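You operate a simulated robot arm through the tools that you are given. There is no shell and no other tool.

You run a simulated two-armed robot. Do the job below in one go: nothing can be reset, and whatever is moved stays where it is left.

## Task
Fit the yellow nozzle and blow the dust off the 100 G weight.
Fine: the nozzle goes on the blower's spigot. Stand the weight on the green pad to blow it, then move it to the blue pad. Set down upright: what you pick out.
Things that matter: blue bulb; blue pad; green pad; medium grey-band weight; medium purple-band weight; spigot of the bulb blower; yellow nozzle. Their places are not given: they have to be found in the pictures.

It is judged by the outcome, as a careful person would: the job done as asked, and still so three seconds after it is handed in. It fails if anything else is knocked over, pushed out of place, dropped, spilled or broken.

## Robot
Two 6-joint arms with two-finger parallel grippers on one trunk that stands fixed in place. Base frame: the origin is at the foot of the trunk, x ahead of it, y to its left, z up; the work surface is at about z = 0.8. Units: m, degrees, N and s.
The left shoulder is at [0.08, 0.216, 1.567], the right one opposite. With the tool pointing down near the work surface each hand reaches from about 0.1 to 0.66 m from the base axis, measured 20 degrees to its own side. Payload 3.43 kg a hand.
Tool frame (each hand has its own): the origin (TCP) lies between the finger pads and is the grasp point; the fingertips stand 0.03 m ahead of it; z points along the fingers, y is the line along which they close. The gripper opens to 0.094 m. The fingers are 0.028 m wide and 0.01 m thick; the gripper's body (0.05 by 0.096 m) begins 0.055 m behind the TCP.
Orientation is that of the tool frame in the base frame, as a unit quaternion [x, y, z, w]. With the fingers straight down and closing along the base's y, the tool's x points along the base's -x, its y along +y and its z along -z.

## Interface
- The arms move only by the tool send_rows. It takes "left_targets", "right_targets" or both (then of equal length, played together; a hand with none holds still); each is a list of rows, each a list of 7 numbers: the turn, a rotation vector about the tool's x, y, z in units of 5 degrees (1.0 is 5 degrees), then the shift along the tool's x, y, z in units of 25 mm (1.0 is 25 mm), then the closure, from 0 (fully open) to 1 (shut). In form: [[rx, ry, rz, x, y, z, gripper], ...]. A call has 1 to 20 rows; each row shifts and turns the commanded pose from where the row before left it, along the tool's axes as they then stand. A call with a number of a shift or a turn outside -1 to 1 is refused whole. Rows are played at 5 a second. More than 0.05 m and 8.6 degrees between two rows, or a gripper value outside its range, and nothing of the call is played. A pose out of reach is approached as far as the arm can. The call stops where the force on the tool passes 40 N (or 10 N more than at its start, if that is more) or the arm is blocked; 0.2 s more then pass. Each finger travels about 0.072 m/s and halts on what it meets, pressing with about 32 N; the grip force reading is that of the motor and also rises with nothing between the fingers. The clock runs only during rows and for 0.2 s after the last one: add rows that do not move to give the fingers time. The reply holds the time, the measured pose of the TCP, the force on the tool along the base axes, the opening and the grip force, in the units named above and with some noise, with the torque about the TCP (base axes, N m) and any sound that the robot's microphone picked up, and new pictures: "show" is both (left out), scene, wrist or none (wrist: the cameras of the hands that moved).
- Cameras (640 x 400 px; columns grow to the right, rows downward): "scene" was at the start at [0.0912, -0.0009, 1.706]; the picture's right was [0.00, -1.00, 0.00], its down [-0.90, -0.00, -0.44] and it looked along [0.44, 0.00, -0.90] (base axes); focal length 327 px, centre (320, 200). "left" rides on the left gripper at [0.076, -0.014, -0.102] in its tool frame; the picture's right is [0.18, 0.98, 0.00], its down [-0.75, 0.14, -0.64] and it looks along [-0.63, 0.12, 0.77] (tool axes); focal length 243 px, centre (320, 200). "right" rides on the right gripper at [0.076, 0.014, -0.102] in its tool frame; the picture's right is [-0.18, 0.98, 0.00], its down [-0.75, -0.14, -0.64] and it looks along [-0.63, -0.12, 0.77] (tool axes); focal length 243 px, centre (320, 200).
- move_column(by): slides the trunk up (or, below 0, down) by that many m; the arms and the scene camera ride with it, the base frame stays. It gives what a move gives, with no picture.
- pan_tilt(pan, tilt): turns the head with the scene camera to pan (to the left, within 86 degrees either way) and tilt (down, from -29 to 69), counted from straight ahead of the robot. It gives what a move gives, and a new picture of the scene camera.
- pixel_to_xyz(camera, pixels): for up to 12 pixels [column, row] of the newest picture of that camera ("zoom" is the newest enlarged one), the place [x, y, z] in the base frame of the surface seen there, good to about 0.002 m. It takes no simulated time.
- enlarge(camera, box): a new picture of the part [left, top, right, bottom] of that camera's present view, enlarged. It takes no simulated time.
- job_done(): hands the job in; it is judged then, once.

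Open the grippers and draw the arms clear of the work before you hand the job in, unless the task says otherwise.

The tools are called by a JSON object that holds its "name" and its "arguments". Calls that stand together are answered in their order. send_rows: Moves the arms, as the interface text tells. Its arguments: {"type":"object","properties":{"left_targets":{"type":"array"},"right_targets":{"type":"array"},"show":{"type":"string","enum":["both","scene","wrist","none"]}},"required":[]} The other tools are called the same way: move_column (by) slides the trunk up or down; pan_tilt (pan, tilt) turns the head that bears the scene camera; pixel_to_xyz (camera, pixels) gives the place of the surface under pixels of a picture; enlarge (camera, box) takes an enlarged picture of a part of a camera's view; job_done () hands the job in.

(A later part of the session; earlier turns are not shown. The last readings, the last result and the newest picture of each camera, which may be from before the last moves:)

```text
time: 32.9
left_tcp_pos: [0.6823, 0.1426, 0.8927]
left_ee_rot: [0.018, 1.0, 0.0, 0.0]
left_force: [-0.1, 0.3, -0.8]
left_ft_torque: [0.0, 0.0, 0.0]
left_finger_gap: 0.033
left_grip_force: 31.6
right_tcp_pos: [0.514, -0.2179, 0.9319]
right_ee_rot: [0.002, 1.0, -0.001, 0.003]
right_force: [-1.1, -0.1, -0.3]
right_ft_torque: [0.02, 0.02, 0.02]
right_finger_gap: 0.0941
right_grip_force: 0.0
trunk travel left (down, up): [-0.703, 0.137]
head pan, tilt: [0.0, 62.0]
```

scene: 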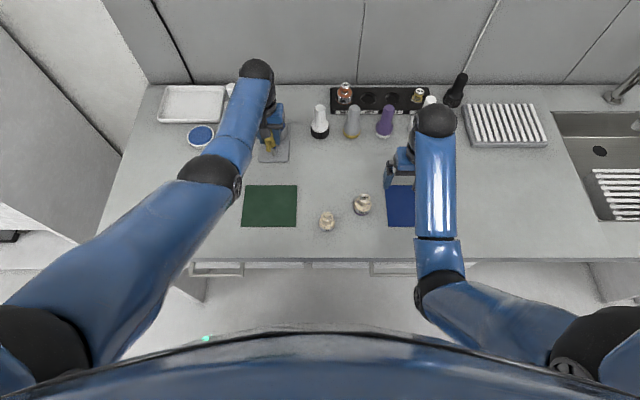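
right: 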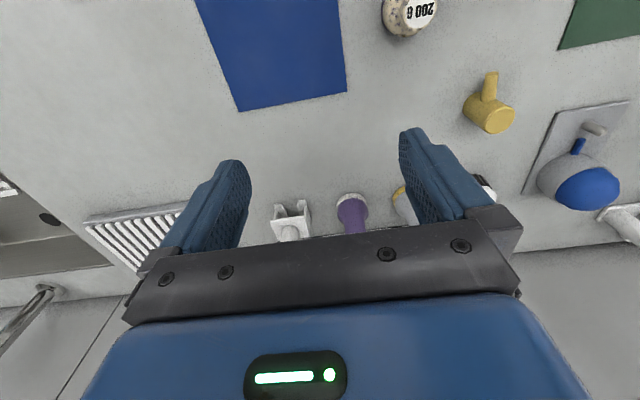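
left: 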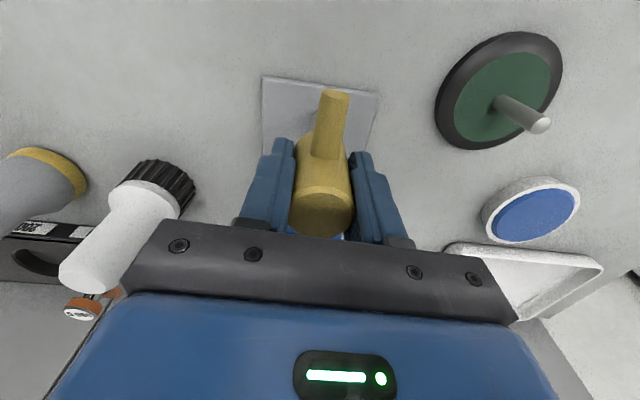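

I overshot by about 3 mm, so I correct by (-3.0, -3.3) mm. Then I zoom the scene camera on the nozzle and plate.

{"name": "send_rows", "arguments": {"left_targets": [[0, 0, 0, 0.06, -0.07, 0, 1], [0, 0, 0, 0.055, -0.066, 0, 1], [0, 0, 0, 0, 0, 0, 1]], "show": "scene"}}

{"name": "enlarge", "arguments": {"camera": "scene", "box": [245, 120, 305, 170]}}

{"name": "enlarge", "arguments": {"camera": "right", "box": [540, 100, 640, 300]}}

```text
time: 33.7
left_tcp_pos: [0.6794, 0.1376, 0.8922]
left_ee_rot: [0.017, 1.0, 0.0, -0.001]
left_force: [0.9, 0.3, -0.6]
left_ft_torque: [-0.01, 0.0, 0.0]
left_finger_gap: 0.033
left_grip_force: 32.4
right_tcp_pos: [0.5154, -0.2169, 0.9318]
right_ee_rot: [0.001, 1.0, -0.001, 0.003]
right_force: [-1.3, -0.7, 0.2]
right_ft_torque: [0.0, -0.04, 0.02]
right_finger_gap: 0.0942
right_grip_force: 0.0
trunk travel left (down, up): [-0.703, 0.137]
head pan, tilt: [0.0, 62.0]
```

scene: 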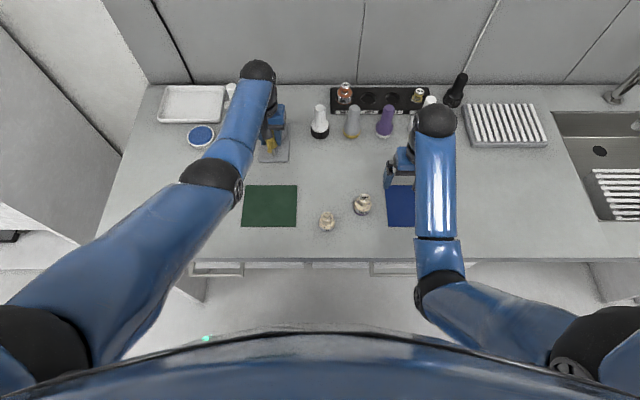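

```text
8.00 times, centred on (275, 145) of scene
```

zoom: 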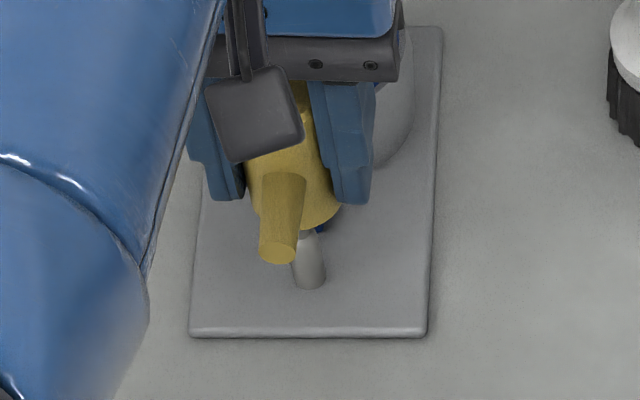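

```text
2.00 times, centred on (590, 200) of right
```

zoom: 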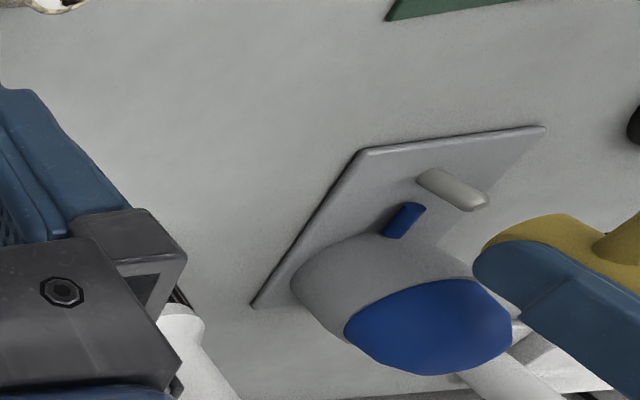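

The scene view shows the nozzle just above and slightly behind the spigot in the picture. I zoom in more tightly to compare the bottom rim with the peg.

{"name": "enlarge", "arguments": {"camera": "scene", "box": [258, 134, 290, 160]}}

{"name": "pixel_to_xyz", "arguments": {"camera": "zoom", "pixels": [[280, 280], [300, 320], [320, 280], [335, 340], [335, 300], [350, 250], [370, 250], [250, 200], [235, 320], [330, 380], [300, 260], [345, 270]]}}

```text
15.38 times, centred on (274, 147) of scene
```

zoom: 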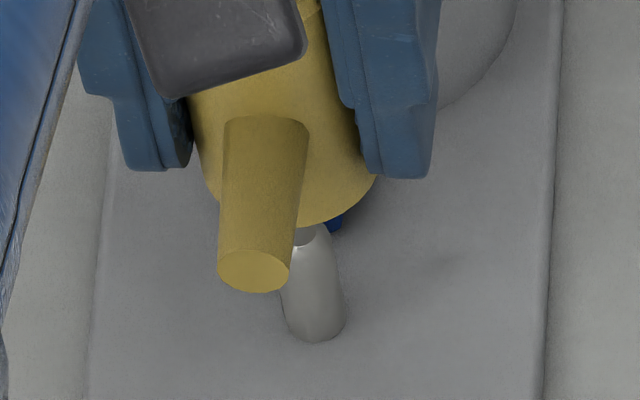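

```text
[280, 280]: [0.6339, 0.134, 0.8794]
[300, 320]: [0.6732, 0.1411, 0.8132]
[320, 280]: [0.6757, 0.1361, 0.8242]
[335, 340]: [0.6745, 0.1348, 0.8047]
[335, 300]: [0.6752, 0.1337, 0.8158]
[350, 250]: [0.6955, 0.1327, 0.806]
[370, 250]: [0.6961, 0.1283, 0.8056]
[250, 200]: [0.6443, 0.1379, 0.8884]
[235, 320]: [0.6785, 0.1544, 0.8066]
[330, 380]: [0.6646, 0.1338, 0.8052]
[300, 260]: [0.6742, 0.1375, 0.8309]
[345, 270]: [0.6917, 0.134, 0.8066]
```

In the scene frame the peg axis lies about (+1.5, +1.5) mm from the nozzle axis, and the wrist frame gives a similar small offset. I shift by (+1, +1.3) mm, then descend 18 mm, which keeps it just above the peg's tip.

{"name": "send_rows", "arguments": {"left_targets": [[0, 0, 0, -0.04, 0.052, 0, 1], [0, 0, 0, 0, 0, 0.12, 1], [0, 0, 0, 0, 0, 0.15, 1], [0, 0, 0, 0, 0, 0.15, 1], [0, 0, 0, 0, 0, 0.15, 1], [0, 0, 0, 0, 0, 0.15, 1], [0, 0, 0, 0, 0, 0, 1]], "show": "scene"}}

{"name": "enlarge", "arguments": {"camera": "right", "box": [570, 130, 640, 230]}}

{"name": "enlarge", "arguments": {"camera": "scene", "box": [258, 134, 290, 160]}}

```text
time: 35.3
left_tcp_pos: [0.6803, 0.1404, 0.8751]
left_ee_rot: [0.018, 1.0, 0.0, 0.0]
left_force: [0.0, -0.3, -1.0]
left_ft_torque: [0.03, -0.01, 0.03]
left_finger_gap: 0.0327
left_grip_force: 31.8
right_tcp_pos: [0.515, -0.2175, 0.932]
right_ee_rot: [0.001, 1.0, 0.0, 0.003]
right_force: [0.0, 0.6, -0.4]
right_ft_torque: [0.02, -0.01, -0.02]
right_finger_gap: 0.0941
right_grip_force: 0.1
trunk travel left (down, up): [-0.703, 0.137]
head pan, tilt: [0.0, 62.0]
```

scene: 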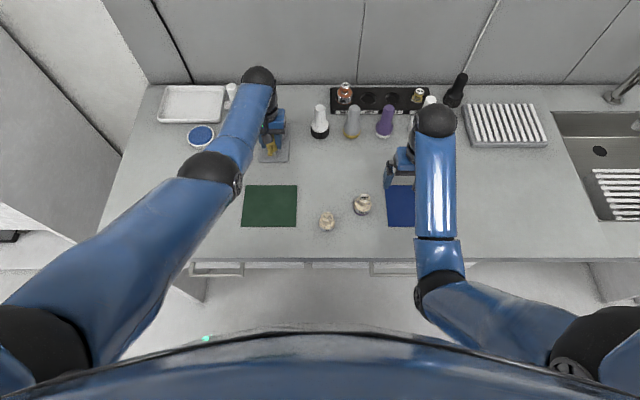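

```text
4.00 times, centred on (605, 180) of right
```

zoom: 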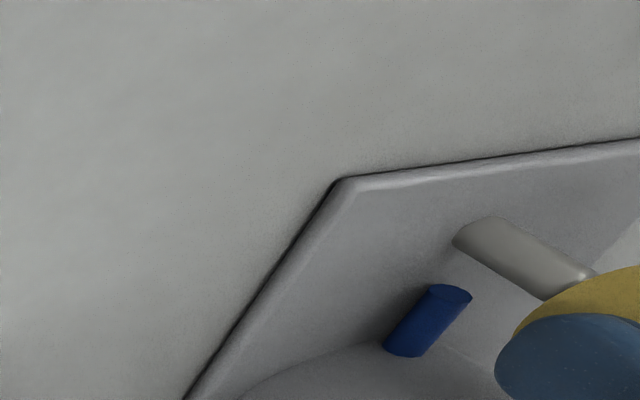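

```text
15.38 times, centred on (274, 147) of scene
```

zoom: 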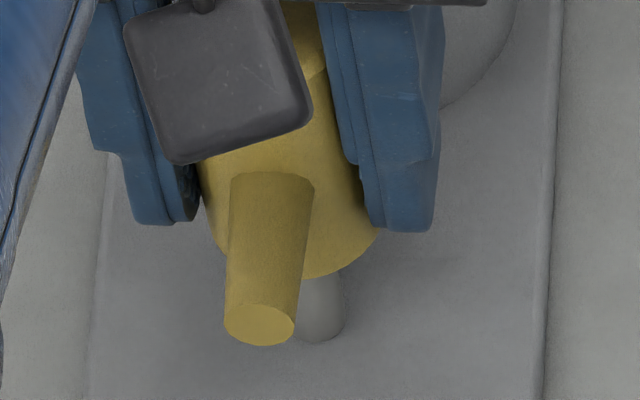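

In the scene zoom the nozzle's rim centre is about (293,211), which matches the projected peg axis (293,211). I lower it gently onto the peg, watching the force.

{"name": "send_rows", "arguments": {"left_targets": [[0, 0, 0, 0, 0, 0.1, 1], [0, 0, 0, 0, 0, 0.1, 1], [0, 0, 0, 0, 0, 0.1, 1], [0, 0, 0, 0, 0, 0.1, 1], [0, 0, 0, 0, 0, 0, 1]], "show": "wrist"}}

{"name": "enlarge", "arguments": {"camera": "scene", "box": [258, 134, 290, 160]}}

```text
time: 36.5
left_tcp_pos: [0.6812, 0.1401, 0.8636]
left_ee_rot: [0.018, 1.0, 0.0, 0.0]
left_force: [0.1, -0.2, -0.9]
left_ft_torque: [0.01, 0.03, 0.01]
left_finger_gap: 0.0328
left_grip_force: 32.0
right_tcp_pos: [0.5133, -0.2178, 0.9317]
right_ee_rot: [0.001, 1.0, -0.002, 0.003]
right_force: [0.2, -0.3, 0.1]
right_ft_torque: [-0.02, 0.01, 0.0]
right_finger_gap: 0.0941
right_grip_force: 0.0
trunk travel left (down, up): [-0.703, 0.137]
head pan, tilt: [0.0, 62.0]
```

left: 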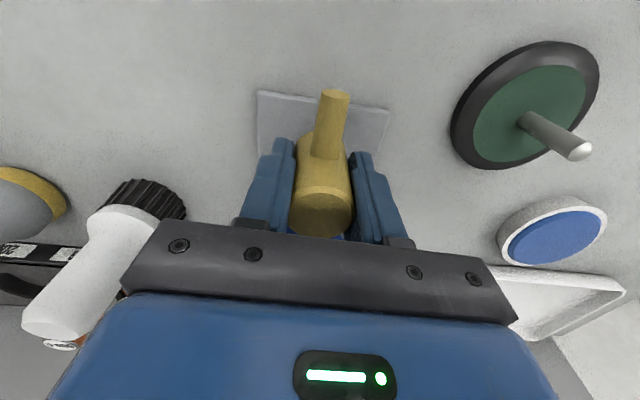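

```text
15.38 times, centred on (274, 147) of scene
```

zoom: 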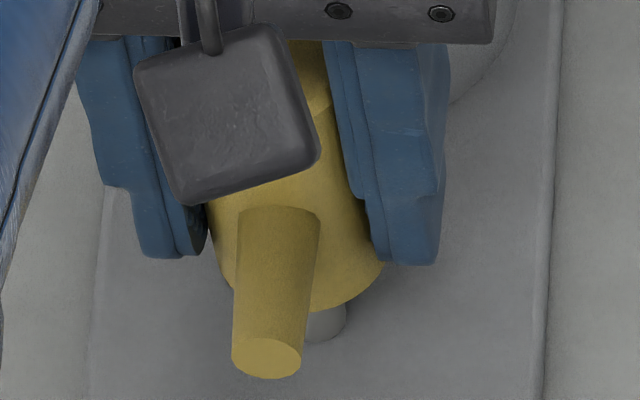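

There is no reaction force and the rim is already below the peg's tip level, so the peg is entering the bore. I keep lowering gently.

{"name": "send_rows", "arguments": {"left_targets": [[0, 0, 0, 0, 0, 0.1, 1], [0, 0, 0, 0, 0, 0.1, 1], [0, 0, 0, 0, 0, 0.1, 1], [0, 0, 0, 0, 0, 0.1, 1], [0, 0, 0, 0, 0, 0, 1]], "show": "wrist"}}

{"name": "enlarge", "arguments": {"camera": "scene", "box": [258, 134, 290, 160]}}

```text
time: 37.7
left_tcp_pos: [0.6819, 0.1401, 0.8545]
left_ee_rot: [0.017, 1.0, 0.0, 0.0]
left_force: [-0.2, 0.6, -1.0]
left_ft_torque: [0.02, 0.01, -0.02]
left_finger_gap: 0.0328
left_grip_force: 32.2
right_tcp_pos: [0.5139, -0.2174, 0.9317]
right_ee_rot: [0.001, 1.0, -0.001, 0.003]
right_force: [-0.3, 0.3, 1.0]
right_ft_torque: [-0.02, 0.02, 0.02]
right_finger_gap: 0.0938
right_grip_force: 0.0
trunk travel left (down, up): [-0.703, 0.137]
head pan, tilt: [0.0, 62.0]
```

left: 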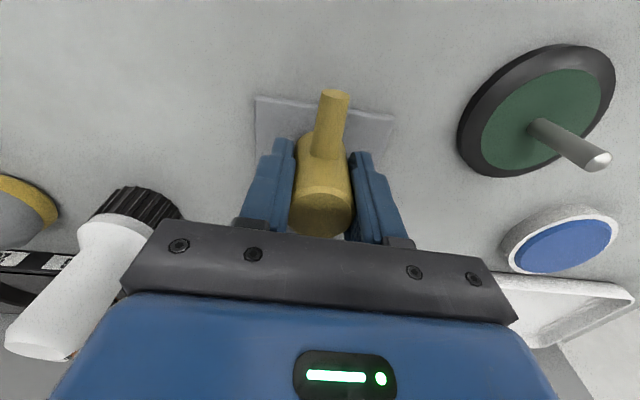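

```text
15.38 times, centred on (274, 147) of scene
```

zoom: 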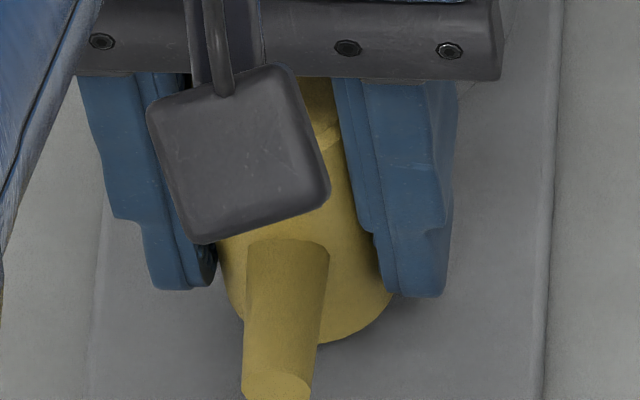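

Still no reaction force with the rim at about z 0.819. I continue lowering toward the plate.

{"name": "send_rows", "arguments": {"left_targets": [[0, 0, 0, 0, 0, 0.1, 1], [0, 0, 0, 0, 0, 0.1, 1], [0, 0, 0, 0, 0, 0.1, 1], [0, 0, 0, 0, 0, 0.1, 1], [0, 0, 0, 0, 0, 0, 1]], "show": "wrist"}}

{"name": "enlarge", "arguments": {"camera": "scene", "box": [255, 134, 295, 166]}}

```text
time: 38.9
left_tcp_pos: [0.6807, 0.1392, 0.8462]
left_ee_rot: [0.017, 1.0, 0.0, -0.001]
left_force: [-0.2, -0.1, 0.3]
left_ft_torque: [0.02, -0.03, -0.04]
left_finger_gap: 0.0327
left_grip_force: 32.1
right_tcp_pos: [0.5148, -0.2176, 0.9321]
right_ee_rot: [0.001, 1.0, -0.001, 0.003]
right_force: [-0.8, 0.1, 0.2]
right_ft_torque: [0.02, 0.01, 0.0]
right_finger_gap: 0.0941
right_grip_force: 0.1
trunk travel left (down, up): [-0.703, 0.137]
head pan, tilt: [0.0, 62.0]
```

left: 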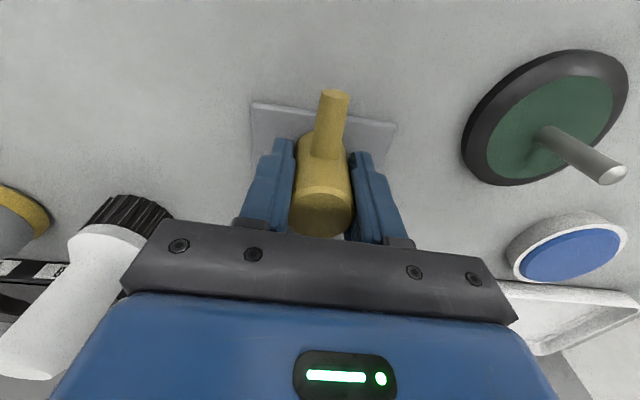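

```text
12.50 times, centred on (275, 150) of scene
```

zoom: 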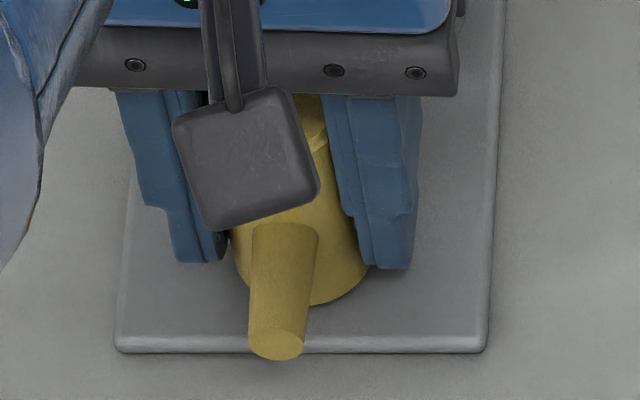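

About 6 mm remains to the plate and there is still no load. I lower it in smaller steps until contact shows.

{"name": "send_rows", "arguments": {"left_targets": [[0, 0, 0, 0, 0, 0.06, 1], [0, 0, 0, 0, 0, 0.06, 1], [0, 0, 0, 0, 0, 0.06, 1], [0, 0, 0, 0, 0, 0, 1]], "show": "none"}}

```text
time: 39.9
left_tcp_pos: [0.6783, 0.1402, 0.8439]
left_ee_rot: [0.018, 1.0, 0.0, 0.001]
left_force: [-0.2, 0.0, -0.2]
left_ft_torque: [-0.04, 0.01, -0.02]
left_finger_gap: 0.033
left_grip_force: 32.6
left hand out of reach, approached as far as the arm can: row 2
right_tcp_pos: [0.5145, -0.2172, 0.9321]
right_ee_rot: [0.001, 1.0, -0.001, 0.003]
right_force: [0.2, -0.6, -0.1]
right_ft_torque: [-0.05, 0.0, -0.01]
right_finger_gap: 0.0942
right_grip_force: 0.0
trunk travel left (down, up): [-0.703, 0.137]
head pan, tilt: [0.0, 62.0]
```

The arm reached its extension limit about 3 mm above the plate. The hand rides with the trunk, so I lower the trunk by 3 mm to seat the nozzle.

{"name": "move_column", "arguments": {"by": -0.003}}

```text
time: 40.5
left_tcp_pos: [0.6783, 0.1398, 0.8419]
left_ee_rot: [0.017, 1.0, 0.0, 0.002]
left_force: [-0.6, 0.5, 11.3]
left_ft_torque: [0.04, 0.17, -0.02]
left_finger_gap: 0.033
left_grip_force: 31.6
right_tcp_pos: [0.513, -0.2181, 0.9281]
right_ee_rot: [0.002, 1.0, -0.001, 0.003]
right_force: [0.0, 0.6, 0.3]
right_ft_torque: [-0.02, -0.01, 0.04]
right_finger_gap: 0.0939
right_grip_force: 0.0
trunk travel left (down, up): [-0.7, 0.14]
head pan, tilt: [0.0, 62.0]
```

An upward force of 11 N appears: the nozzle is seated at about the plate's height. I check the picture before letting go.

{"name": "enlarge", "arguments": {"camera": "scene", "box": [255, 134, 295, 166]}}

{"name": "enlarge", "arguments": {"camera": "left", "box": [240, 80, 400, 250]}}

{"name": "pixel_to_xyz", "arguments": {"camera": "left", "pixels": [[321, 190], [321, 210], [321, 230], [335, 97], [331, 120], [327, 145], [270, 120], [375, 120]]}}

```text
12.50 times, centred on (275, 150) of scene
```

zoom: 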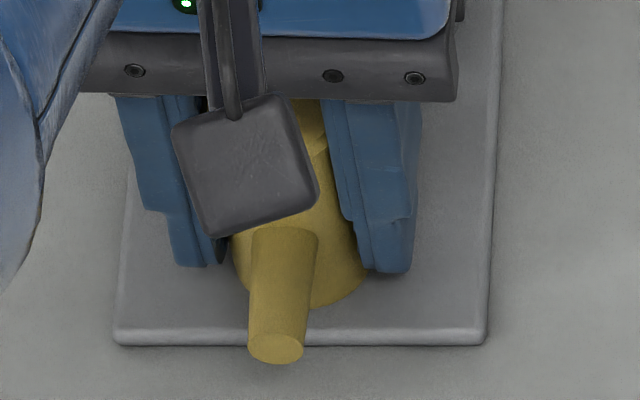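

```text
2.35 times, centred on (320, 165) of left
```

zoom: 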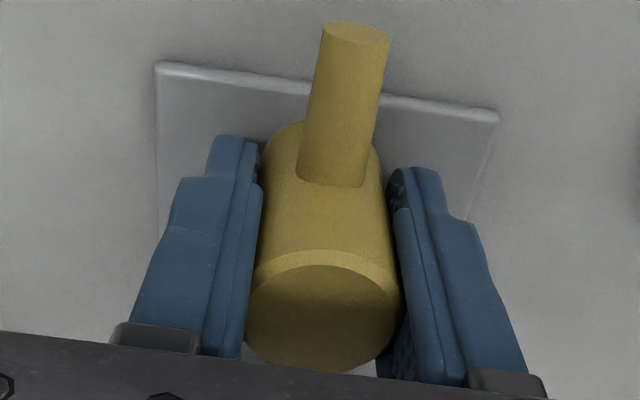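

```text
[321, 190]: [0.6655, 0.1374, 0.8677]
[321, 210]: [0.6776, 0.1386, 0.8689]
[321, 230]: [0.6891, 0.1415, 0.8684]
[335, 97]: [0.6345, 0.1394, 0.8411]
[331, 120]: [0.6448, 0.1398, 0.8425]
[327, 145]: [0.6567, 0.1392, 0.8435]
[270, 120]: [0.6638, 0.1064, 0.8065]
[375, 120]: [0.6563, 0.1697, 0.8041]
```

The left view puts the nozzle's top at z≈0.868, so it sits on the peg at or within a few mm of the plate. I open the fingers partly and see how it settles.

{"name": "send_rows", "arguments": {"left_targets": [[0, 0, 0, 0, 0, 0, 0.55], [0, 0, 0, 0, 0, 0, 0.4], [0, 0, 0, 0, 0, 0, 0.35], [0, 0, 0, 0, 0, 0, 0.35]], "show": "wrist"}}

{"name": "enlarge", "arguments": {"camera": "scene", "box": [255, 134, 295, 166]}}

{"name": "pixel_to_xyz", "arguments": {"camera": "left", "pixels": [[321, 190], [321, 210], [321, 230], [335, 97], [331, 120], [327, 145], [270, 120], [375, 120]]}}

```text
time: 41.5
left_tcp_pos: [0.6781, 0.1398, 0.8401]
left_ee_rot: [0.017, 1.0, 0.0, 0.0]
left_force: [-0.7, -0.5, 0.1]
left_ft_torque: [0.0, -0.04, 0.0]
left_finger_gap: 0.061
left_grip_force: 0.0
right_tcp_pos: [0.5145, -0.2177, 0.9274]
right_ee_rot: [0.001, 1.0, -0.001, 0.004]
right_force: [0.0, -1.0, 1.1]
right_ft_torque: [-0.01, 0.01, 0.02]
right_finger_gap: 0.094
right_grip_force: 0.1
trunk travel left (down, up): [-0.7, 0.14]
head pan, tilt: [0.0, 62.0]
```

left: 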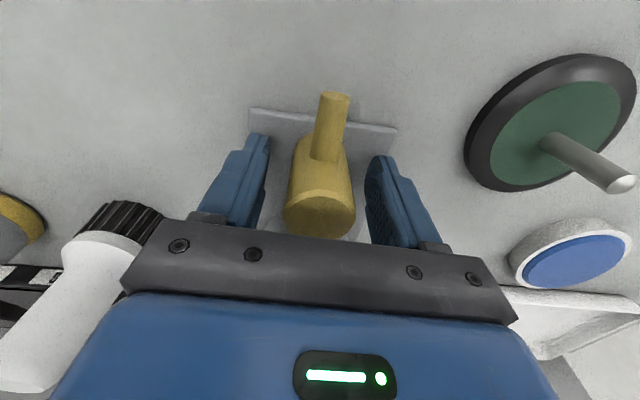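

```text
12.50 times, centred on (275, 150) of scene
```

zoom: 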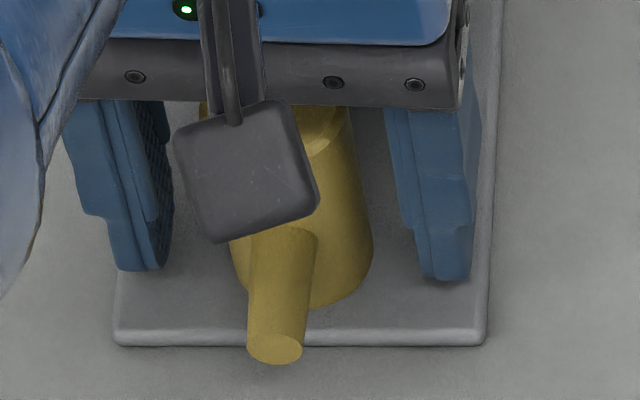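

```text
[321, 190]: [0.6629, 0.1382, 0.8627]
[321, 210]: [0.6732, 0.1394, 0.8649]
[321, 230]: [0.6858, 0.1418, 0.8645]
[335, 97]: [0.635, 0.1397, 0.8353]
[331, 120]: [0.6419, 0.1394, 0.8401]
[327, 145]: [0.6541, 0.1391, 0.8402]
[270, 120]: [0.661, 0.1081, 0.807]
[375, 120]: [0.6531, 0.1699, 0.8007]
```

After release the nozzle's top dropped to z≈0.8645, flush on the plate over the peg. I raise the left hand straight up out of the way.

{"name": "send_rows", "arguments": {"left_targets": [[0, 0, 0, 0, 0, -0.3, 0.35], [0, 0, 0, 0, 0, -0.4, 0.35], [0, 0, 0, 0, 0, -0.5, 0.35], [0, 0, 0, 0, 0, -0.5, 0.35], [0, 0, 0, 0, 0, -0.5, 0.35], [0, 0, 0, 0, 0, -0.6, 0.35], [0, 0, 0, 0, 0, -0.6, 0.35], [0, 0, 0, 0, 0, -0.6, 0.35], [0, 0, 0, 0, 0, 0, 0.35]], "show": "both"}}

{"name": "enlarge", "arguments": {"camera": "left", "box": [240, 20, 400, 180]}}

{"name": "enlarge", "arguments": {"camera": "right", "box": [560, 130, 640, 240]}}

```text
time: 43.5
left_tcp_pos: [0.6796, 0.1404, 0.9396]
left_ee_rot: [0.017, 1.0, 0.0, 0.0]
left_force: [0.8, 0.4, 0.0]
left_ft_torque: [-0.01, -0.01, 0.01]
left_finger_gap: 0.0612
left_grip_force: 0.1
right_tcp_pos: [0.5133, -0.2189, 0.9288]
right_ee_rot: [0.001, 1.0, -0.001, 0.003]
right_force: [-0.5, 0.4, 0.5]
right_ft_torque: [0.0, 0.02, 0.02]
right_finger_gap: 0.0941
right_grip_force: 0.0
trunk travel left (down, up): [-0.7, 0.14]
head pan, tilt: [0.0, 62.0]
```

scene: 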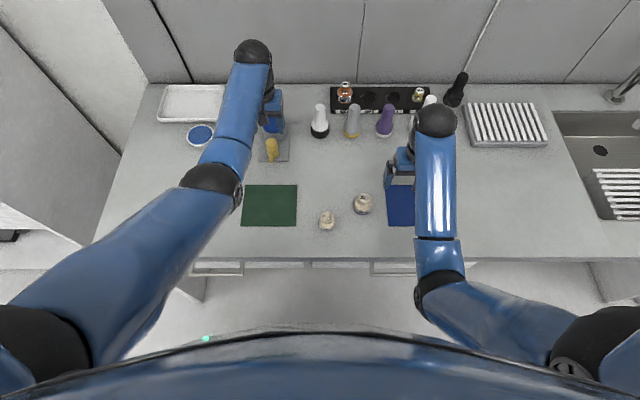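
left: 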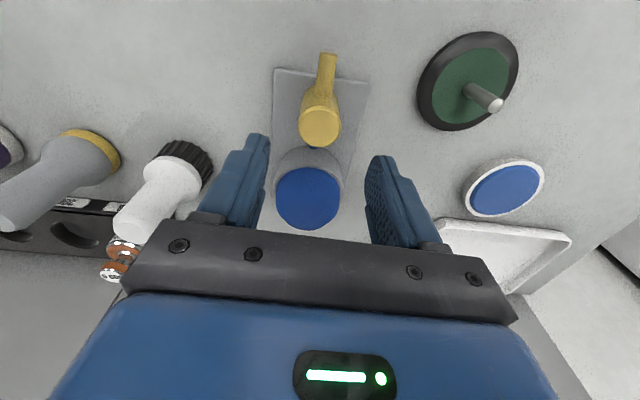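

```text
2.50 times, centred on (320, 100) of left
```

zoom: 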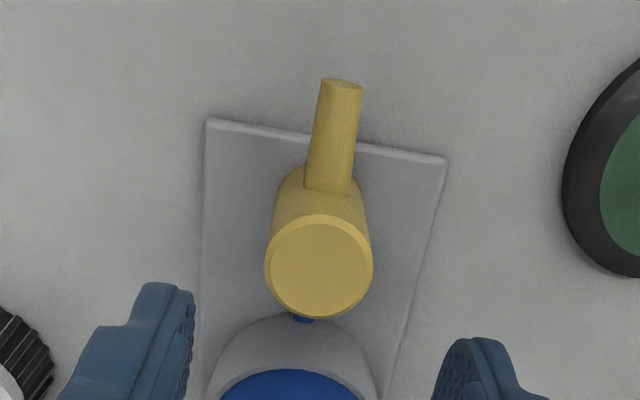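

```text
3.64 times, centred on (600, 185) of right
```

zoom: 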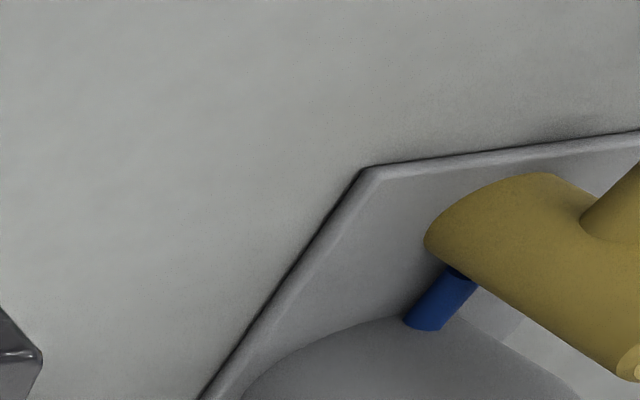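

The nozzle sits upright on the spigot with the blue pipe meeting its base. I measure its axis and spout line to plan where the weight should stand on the green pad.

{"name": "pixel_to_xyz", "arguments": {"camera": "left", "pixels": [[319.6, 127], [319.6, 112], [319.6, 142], [328, 56], [327.5, 62], [326, 75], [324, 90], [302, 127], [338, 127], [308, 190], [308, 215], [308, 170]]}}

{"name": "pixel_to_xyz", "arguments": {"camera": "scene", "pixels": [[244, 186], [296, 186], [296, 226], [242, 226], [270, 206], [270, 155], [271, 160], [327, 213], [327, 218], [327, 226], [362, 200], [389, 190]]}}

```text
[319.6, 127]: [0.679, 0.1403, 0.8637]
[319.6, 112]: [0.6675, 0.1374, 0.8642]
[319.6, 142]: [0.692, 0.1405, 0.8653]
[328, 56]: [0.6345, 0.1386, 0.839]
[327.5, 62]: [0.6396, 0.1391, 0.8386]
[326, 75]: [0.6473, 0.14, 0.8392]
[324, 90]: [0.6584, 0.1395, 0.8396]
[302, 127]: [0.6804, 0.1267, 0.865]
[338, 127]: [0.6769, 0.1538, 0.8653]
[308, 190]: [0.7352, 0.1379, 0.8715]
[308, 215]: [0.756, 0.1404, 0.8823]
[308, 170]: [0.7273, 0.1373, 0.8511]
```

```text
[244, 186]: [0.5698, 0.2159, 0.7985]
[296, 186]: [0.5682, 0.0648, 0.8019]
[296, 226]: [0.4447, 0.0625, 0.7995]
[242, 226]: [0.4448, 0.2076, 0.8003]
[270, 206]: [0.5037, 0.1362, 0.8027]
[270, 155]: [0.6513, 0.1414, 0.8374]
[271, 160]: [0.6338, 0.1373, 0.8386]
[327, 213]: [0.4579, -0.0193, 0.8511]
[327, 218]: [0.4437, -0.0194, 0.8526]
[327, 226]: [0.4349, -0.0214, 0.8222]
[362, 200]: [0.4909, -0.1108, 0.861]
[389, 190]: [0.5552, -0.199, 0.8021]
```

The nozzle axis is at (0.679, 0.140) and its spout points along -x at z≈0.83, straight over the green pad's centre (0.507, 0.138). Next I take the left hand to above the 100 G weight at about (0.446, -0.020).

{"name": "send_rows", "arguments": {"left_targets": [[0, 0, -0.4, 0, 0, 0, 0.2], [0, 0, 0, 0.782, -0.534, 0, 0], [0, 0, 0, 0.782, -0.534, 0, 0], [0, 0, 0, 0.782, -0.534, 0, 0], [0, 0, 0, 0.782, -0.534, 0, 0], [0, 0, 0, 0.782, -0.534, 0, 0], [0, 0, 0, 0.782, -0.534, 0, 0], [0, 0, 0, 0.782, -0.534, 0.23, 0], [0, 0, 0, 0.782, -0.534, 0.23, 0], [0, 0, 0, 0.782, -0.534, 0.23, 0], [0, 0, 0, 0.782, -0.534, 0.23, 0], [0, 0, 0, 0.782, -0.534, 0.23, 0], [0, 0, 0, 0.782, -0.534, 0.23, 0], [0, 0, 0, 0, 0, 0, 0]], "show": "both"}}

```text
time: 46.5
left_tcp_pos: [0.4414, -0.0193, 0.9047]
left_ee_rot: [0.0, 1.0, 0.0, 0.0]
left_force: [0.8, -0.4, -0.7]
left_ft_torque: [-0.01, 0.02, -0.03]
left_finger_gap: 0.0942
left_grip_force: 0.1
right_tcp_pos: [0.5143, -0.2178, 0.9274]
right_ee_rot: [0.001, 1.0, -0.001, 0.003]
right_force: [0.5, 0.1, 0.4]
right_ft_torque: [-0.02, -0.01, 0.01]
right_finger_gap: 0.0939
right_grip_force: 0.1
trunk travel left (down, up): [-0.7, 0.14]
head pan, tilt: [0.0, 62.0]
```

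scene: 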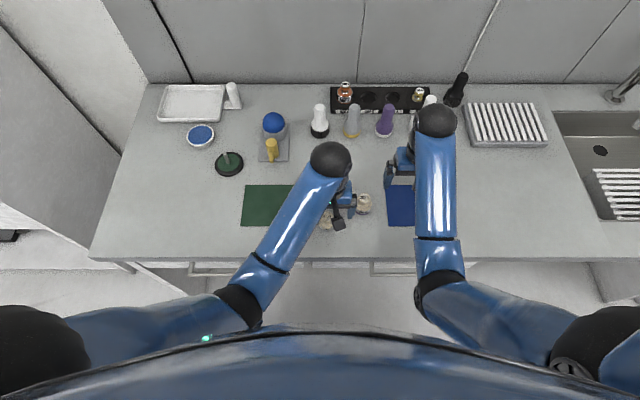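
left: 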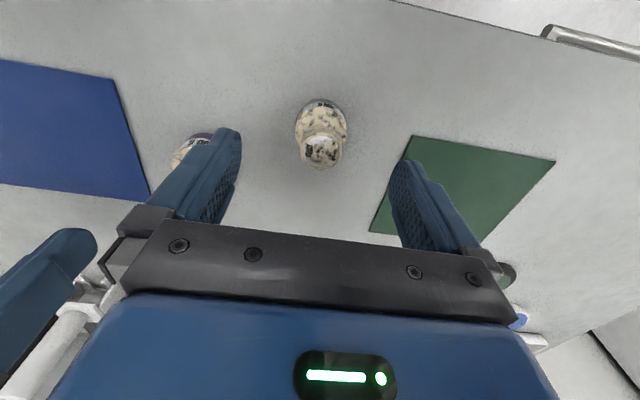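

The 100 G weight is below the open left hand at (321,140). I measure its centre and body size for the grasp.

{"name": "enlarge", "arguments": {"camera": "left", "box": [270, 80, 370, 190]}}

{"name": "pixel_to_xyz", "arguments": {"camera": "zoom", "pixels": [[325, 250], [270, 235], [380, 235], [325, 200], [325, 300], [325, 130], [245, 150], [410, 150], [325, 75], [240, 110], [415, 110], [325, 60]]}}

```text
3.64 times, centred on (320, 135) of left
```

zoom: 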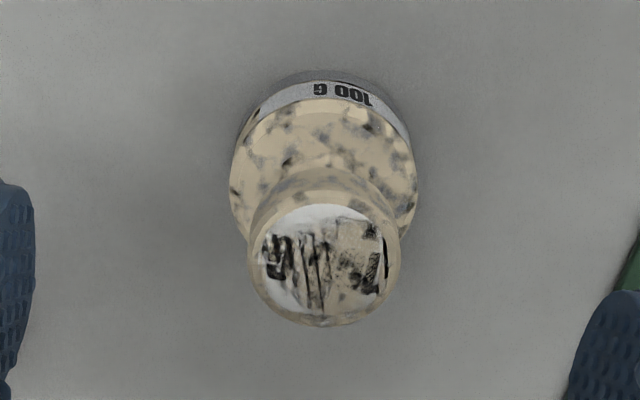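

```text
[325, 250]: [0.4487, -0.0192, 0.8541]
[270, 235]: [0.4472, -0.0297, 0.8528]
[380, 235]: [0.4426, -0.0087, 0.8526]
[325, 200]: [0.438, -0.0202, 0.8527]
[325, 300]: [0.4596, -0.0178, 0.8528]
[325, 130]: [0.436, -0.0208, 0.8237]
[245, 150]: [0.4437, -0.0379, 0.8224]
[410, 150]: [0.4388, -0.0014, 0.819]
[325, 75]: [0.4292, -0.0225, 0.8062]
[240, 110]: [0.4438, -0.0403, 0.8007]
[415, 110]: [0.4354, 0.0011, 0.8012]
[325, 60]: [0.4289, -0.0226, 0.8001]
```

The weight's axis is at about (0.4495, -0.0192), with a body about 42 mm across up to z≈0.822. I shift 8 mm forward, narrow the fingers to about 70 mm, and descend to TCP z≈0.8345.

{"name": "send_rows", "arguments": {"left_targets": [[0, 0, 0, -0.33, 0, 0, 0.25], [0, 0, 0, 0, 0, 0.7, 0.25], [0, 0, 0, 0, 0, 0.7, 0.25], [0, 0, 0, 0, 0, 0.7, 0.25], [0, 0, 0, 0, 0, 0.5, 0.25], [0, 0, 0, 0, 0, 0.2, 0.25], [0, 0, 0, 0, 0, 0, 0.25]], "show": "wrist"}}

```text
time: 48.1
left_tcp_pos: [0.452, -0.021, 0.8347]
left_ee_rot: [0.0, 1.0, 0.001, 0.001]
left_force: [-1.1, -0.4, -0.7]
left_ft_torque: [0.02, -0.01, 0.02]
left_finger_gap: 0.0703
left_grip_force: 0.0
right_tcp_pos: [0.5147, -0.2176, 0.9286]
right_ee_rot: [0.0, 1.0, -0.001, 0.003]
right_force: [0.8, -0.1, 0.3]
right_ft_torque: [0.01, -0.02, -0.02]
right_finger_gap: 0.0941
right_grip_force: 0.0
trunk travel left (down, up): [-0.7, 0.14]
head pan, tilt: [0.0, 62.0]
```

left: 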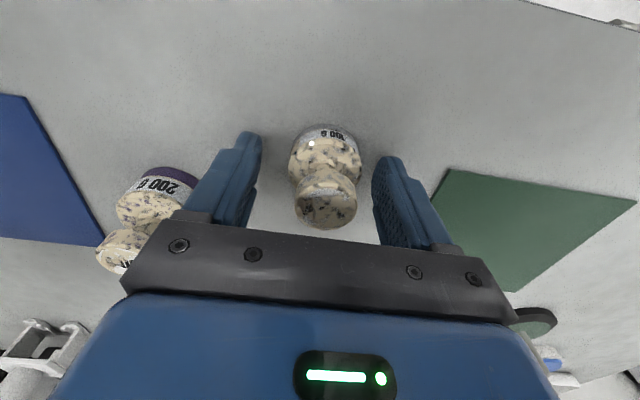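

The weight stands between the fingers, slightly toward the +y finger. I nudge 1.5 mm that way and close.

{"name": "send_rows", "arguments": {"left_targets": [[0, 0, 0, 0, 0.06, 0, 0.25], [0, 0, 0, 0, 0, 0, 0.4], [0, 0, 0, 0, 0, 0, 0.5], [0, 0, 0, 0, 0, 0, 0.7], [0, 0, 0, 0, 0, 0, 1], [0, 0, 0, 0, 0, 0, 1], [0, 0, 0, 0, 0, 0, 1]], "show": "wrist"}}

```text
time: 49.7
left_tcp_pos: [0.4527, -0.0204, 0.8355]
left_ee_rot: [0.0, 1.0, -0.001, 0.001]
left_force: [0.0, -0.9, 1.7]
left_ft_torque: [-0.02, -0.01, 0.01]
left_finger_gap: 0.0405
left_grip_force: 31.4
right_tcp_pos: [0.5141, -0.2182, 0.9293]
right_ee_rot: [0.001, 1.0, 0.0, 0.003]
right_force: [-0.3, -0.2, 0.5]
right_ft_torque: [0.02, 0.03, 0.01]
right_finger_gap: 0.0939
right_grip_force: 0.0
trunk travel left (down, up): [-0.7, 0.14]
head pan, tilt: [0.0, 62.0]
```

left: 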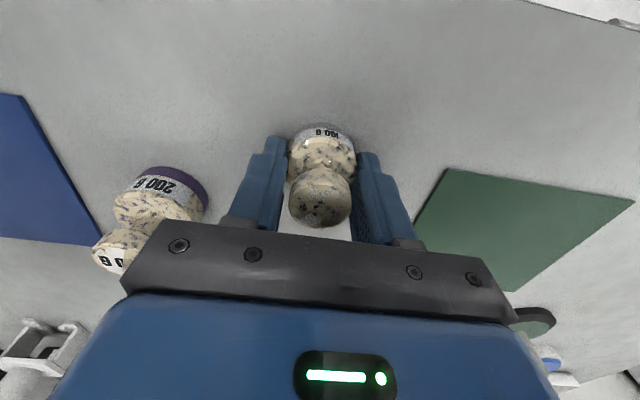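

Gripped at 40.5 mm. I lift slowly 8 mm and check that it comes along.

{"name": "send_rows", "arguments": {"left_targets": [[0, 0, 0, 0, 0, -0.06, 1], [0, 0, 0, 0, 0, -0.08, 1], [0, 0, 0, 0, 0, -0.08, 1], [0, 0, 0, 0, 0, -0.1, 1], [0, 0, 0, 0, 0, 0, 1]], "show": "wrist"}}

{"name": "pixel_to_xyz", "arguments": {"camera": "left", "pixels": [[320, 200], [320, 210], [320, 220], [320, 160], [320, 135], [300, 205], [340, 205]]}}

```text
time: 50.9
left_tcp_pos: [0.4509, -0.0188, 0.8425]
left_ee_rot: [0.0, 1.0, 0.0, 0.0]
left_force: [0.1, 0.1, -1.1]
left_ft_torque: [0.02, 0.01, 0.0]
left_finger_gap: 0.0407
left_grip_force: 31.8
right_tcp_pos: [0.5137, -0.2176, 0.9284]
right_ee_rot: [0.001, 1.0, -0.001, 0.004]
right_force: [0.1, 0.5, -0.1]
right_ft_torque: [-0.02, 0.02, -0.01]
right_finger_gap: 0.0938
right_grip_force: 0.0
trunk travel left (down, up): [-0.7, 0.14]
head pan, tilt: [0.0, 62.0]
```

left: 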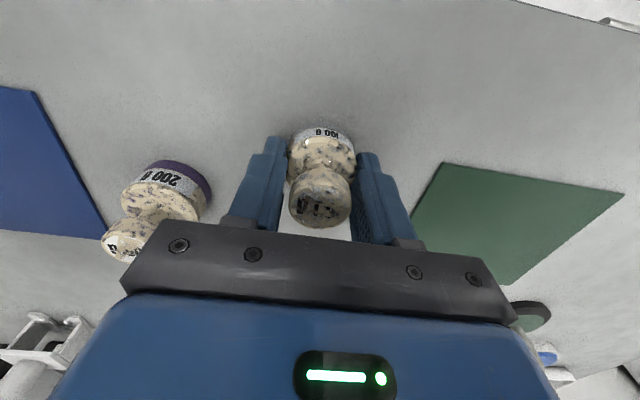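

```text
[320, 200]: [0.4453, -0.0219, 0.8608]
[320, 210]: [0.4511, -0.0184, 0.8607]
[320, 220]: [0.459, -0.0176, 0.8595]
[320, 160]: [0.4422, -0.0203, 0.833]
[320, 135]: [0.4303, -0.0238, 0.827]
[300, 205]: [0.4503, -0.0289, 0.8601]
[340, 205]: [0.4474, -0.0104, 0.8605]
```

The weight came up with the hand (top at z 0.8605). I lift another 20 mm and start carrying it gently toward the green pad.

{"name": "send_rows", "arguments": {"left_targets": [[0, 0, 0, 0, 0, -0.1, 1], [0, 0, 0, 0, 0, -0.2, 1], [0, 0, 0, 0, 0, -0.2, 1], [0, 0, 0, 0, 0, -0.2, 1], [0, 0, 0, 0, 0.05, -0.1, 1], [0, 0, 0, -0.06, 0.15, 0, 1], [0, 0, 0, -0.12, 0.25, 0, 1], [0, 0, 0, -0.14, 0.33, 0, 1], [0, 0, 0, -0.14, 0.35, 0, 1], [0, 0, 0, -0.14, 0.35, 0, 1], [0, 0, 0, -0.14, 0.35, 0, 1], [0, 0, 0, -0.14, 0.35, 0, 1], [0, 0, 0, -0.14, 0.35, 0, 1], [0, 0, 0, -0.14, 0.35, 0, 1], [0, 0, 0, -0.14, 0.35, 0, 1], [0, 0, 0, -0.14, 0.35, 0, 1], [0, 0, 0, -0.14, 0.35, 0, 1], [0, 0, 0, -0.14, 0.35, 0, 1], [0, 0, 0, -0.14, 0.35, 0, 1], [0, 0, 0, -0.14, 0.3, 0, 1]], "show": "none"}}

```text
time: 55.1
left_tcp_pos: [0.501, 0.1049, 0.8644]
left_ee_rot: [0.0, 1.0, -0.001, 0.0]
left_force: [0.4, -0.8, -0.7]
left_ft_torque: [0.0, -0.01, 0.01]
left_finger_gap: 0.0407
left_grip_force: 32.0
right_tcp_pos: [0.5141, -0.218, 0.93]
right_ee_rot: [0.001, 1.0, -0.003, 0.004]
right_force: [-0.2, 0.6, 0.4]
right_ft_torque: [-0.01, -0.02, 0.01]
right_finger_gap: 0.0938
right_grip_force: 0.0
trunk travel left (down, up): [-0.7, 0.14]
head pan, tilt: [0.0, 62.0]
```

The weight is held at (0.501, 0.105). I finish the move to above the pad at about (0.517, 0.138).

{"name": "send_rows", "arguments": {"left_targets": [[0, 0, 0, -0.1, 0.25, 0, 1], [0, 0, 0, -0.14, 0.3, 0, 1], [0, 0, 0, -0.14, 0.3, 0, 1], [0, 0, 0, -0.14, 0.27, 0, 1], [0, 0, 0, -0.12, 0.2, 0, 1], [0, 0, 0, 0, 0, 0, 1]], "show": "both"}}

{"name": "enlarge", "arguments": {"camera": "scene", "box": [230, 120, 320, 240]}}

```text
time: 56.5
left_tcp_pos: [0.518, 0.138, 0.8631]
left_ee_rot: [0.0, 1.0, 0.0, 0.001]
left_force: [0.2, -0.3, -0.9]
left_ft_torque: [0.01, 0.01, -0.01]
left_finger_gap: 0.0405
left_grip_force: 32.0
right_tcp_pos: [0.513, -0.2163, 0.9285]
right_ee_rot: [0.001, 1.0, -0.001, 0.003]
right_force: [-0.7, 0.3, -0.2]
right_ft_torque: [0.02, 0.03, -0.01]
right_finger_gap: 0.0941
right_grip_force: 0.0
trunk travel left (down, up): [-0.7, 0.14]
head pan, tilt: [0.0, 62.0]
```

scene: 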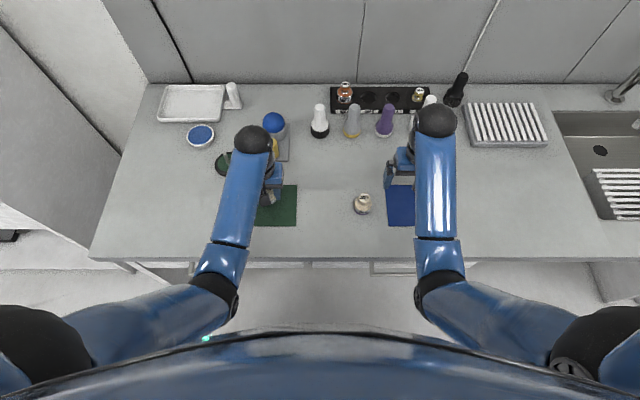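
left: 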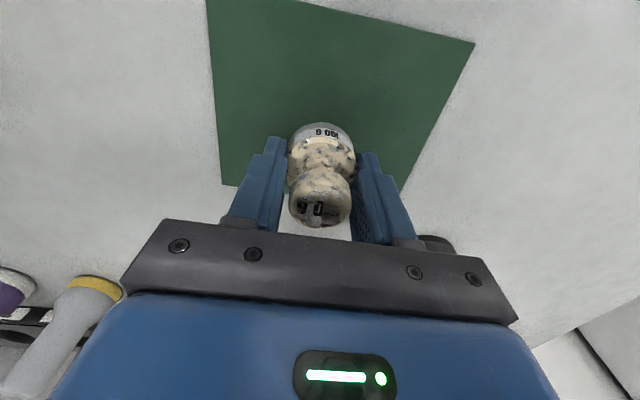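

```text
3.33 times, centred on (275, 180) of scene
```

zoom: 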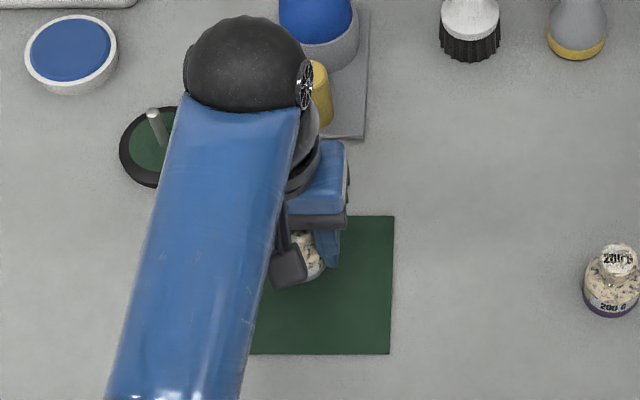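

The weight hangs over the green pad at (0.518, 0.138), about 27 mm above it. I lower it slowly until it touches.

{"name": "send_rows", "arguments": {"left_targets": [[0, 0, 0, 0, 0, 0.1, 1], [0, 0, 0, 0, 0, 0.15, 1], [0, 0, 0, 0, 0, 0.15, 1], [0, 0, 0, 0, 0, 0.15, 1], [0, 0, 0, 0, 0, 0.15, 1], [0, 0, 0, 0, 0, 0.12, 1], [0, 0, 0, 0, 0, 0.1, 1], [0, 0, 0, 0, 0, 0.06, 1], [0, 0, 0, 0, 0, 0, 1]], "show": "wrist"}}

{"name": "pixel_to_xyz", "arguments": {"camera": "left", "pixels": [[320, 210], [320, 135], [320, 110], [250, 100]]}}

```text
time: 58.5
left_tcp_pos: [0.5179, 0.1372, 0.8384]
left_ee_rot: [0.0, 1.0, 0.0, 0.001]
left_force: [0.2, -1.2, 1.6]
left_ft_torque: [-0.06, 0.01, 0.05]
left_finger_gap: 0.0406
left_grip_force: 31.6
right_tcp_pos: [0.5149, -0.2181, 0.9292]
right_ee_rot: [0.0, 1.0, -0.001, 0.004]
right_force: [0.7, 0.6, -0.2]
right_ft_torque: [0.03, -0.04, 0.0]
right_finger_gap: 0.0941
right_grip_force: 0.1
trunk travel left (down, up): [-0.7, 0.14]
head pan, tilt: [0.0, 62.0]
```

left: 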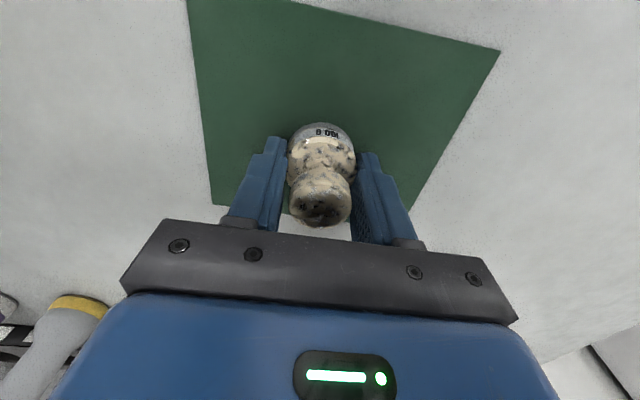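

```text
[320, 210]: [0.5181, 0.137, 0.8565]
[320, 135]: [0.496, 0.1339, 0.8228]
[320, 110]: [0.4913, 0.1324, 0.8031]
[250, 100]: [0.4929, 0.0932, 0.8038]
```

The top reads z 0.8565, so 1–2 mm remain to the pad. I lower in tiny steps.

{"name": "send_rows", "arguments": {"left_targets": [[0, 0, 0, 0, 0, 0.04, 1], [0, 0, 0, 0, 0, 0.03, 1], [0, 0, 0, 0, 0, 0, 1]], "show": "none"}}

```text
time: 59.3
left_tcp_pos: [0.5178, 0.138, 0.8378]
left_ee_rot: [0.001, 1.0, 0.001, 0.003]
left_force: [1.2, 2.3, 16.3]
left_ft_torque: [0.09, 0.16, 0.02]
left_finger_gap: 0.0405
left_grip_force: 31.4
right_tcp_pos: [0.5146, -0.2177, 0.9303]
right_ee_rot: [0.001, 1.0, -0.001, 0.003]
right_force: [0.7, 0.3, -0.2]
right_ft_torque: [-0.03, 0.02, -0.04]
right_finger_gap: 0.0938
right_grip_force: 0.0
trunk travel left (down, up): [-0.7, 0.14]
head pan, tilt: [0.0, 62.0]
```

The weight is on the pad (16 N upward). I ease off 1 mm, open the fingers and raise the hand clear.

{"name": "send_rows", "arguments": {"left_targets": [[0, 0, 0, 0, 0, -0.04, 1], [0, 0, 0, 0, 0, 0, 0.5], [0, 0, 0, 0, 0, 0, 0.35], [0, 0, 0, 0, 0, 0, 0.25], [0, 0, 0, 0, 0, 0, 0.25], [0, 0, 0, 0, 0, -0.3, 0.25], [0, 0, 0, 0, 0, -0.6, 0.25], [0, 0, 0, 0, 0, -0.6, 0.25], [0, 0, 0, 0, 0, -0.6, 0.25], [0, 0, 0, 0, 0, -0.6, 0.25], [0, 0, 0, 0, 0, 0, 0.25]], "show": "both"}}

{"name": "pixel_to_xyz", "arguments": {"camera": "left", "pixels": [[320, 130], [320, 140], [320, 150]]}}

```text
time: 61.7
left_tcp_pos: [0.5179, 0.1362, 0.9052]
left_ee_rot: [0.0, 1.0, 0.0, 0.0]
left_force: [-0.1, 0.5, -0.2]
left_ft_torque: [-0.01, 0.01, 0.01]
left_finger_gap: 0.0704
left_grip_force: 0.0
right_tcp_pos: [0.5137, -0.2175, 0.9285]
right_ee_rot: [0.001, 1.0, 0.0, 0.003]
right_force: [0.2, 0.8, -0.8]
right_ft_torque: [0.0, 0.0, -0.01]
right_finger_gap: 0.094
right_grip_force: 0.0
trunk travel left (down, up): [-0.7, 0.14]
head pan, tilt: [0.0, 62.0]
```

scene: 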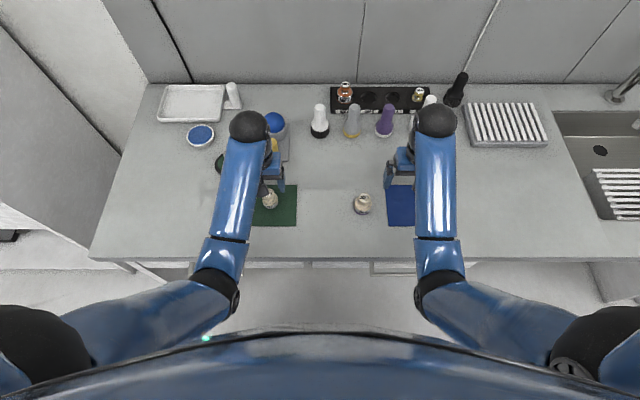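
left: 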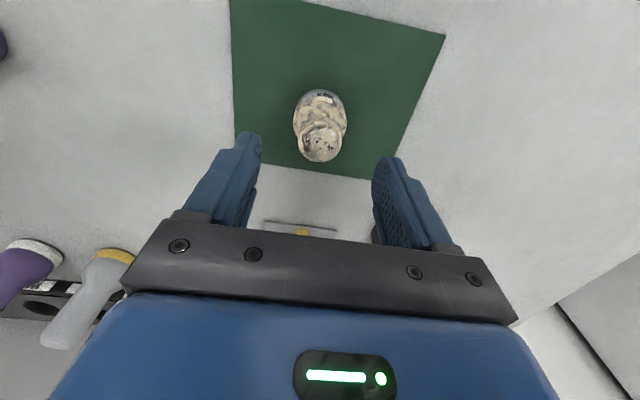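

```text
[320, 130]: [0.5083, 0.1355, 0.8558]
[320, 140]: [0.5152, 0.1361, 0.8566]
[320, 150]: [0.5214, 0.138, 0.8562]
```

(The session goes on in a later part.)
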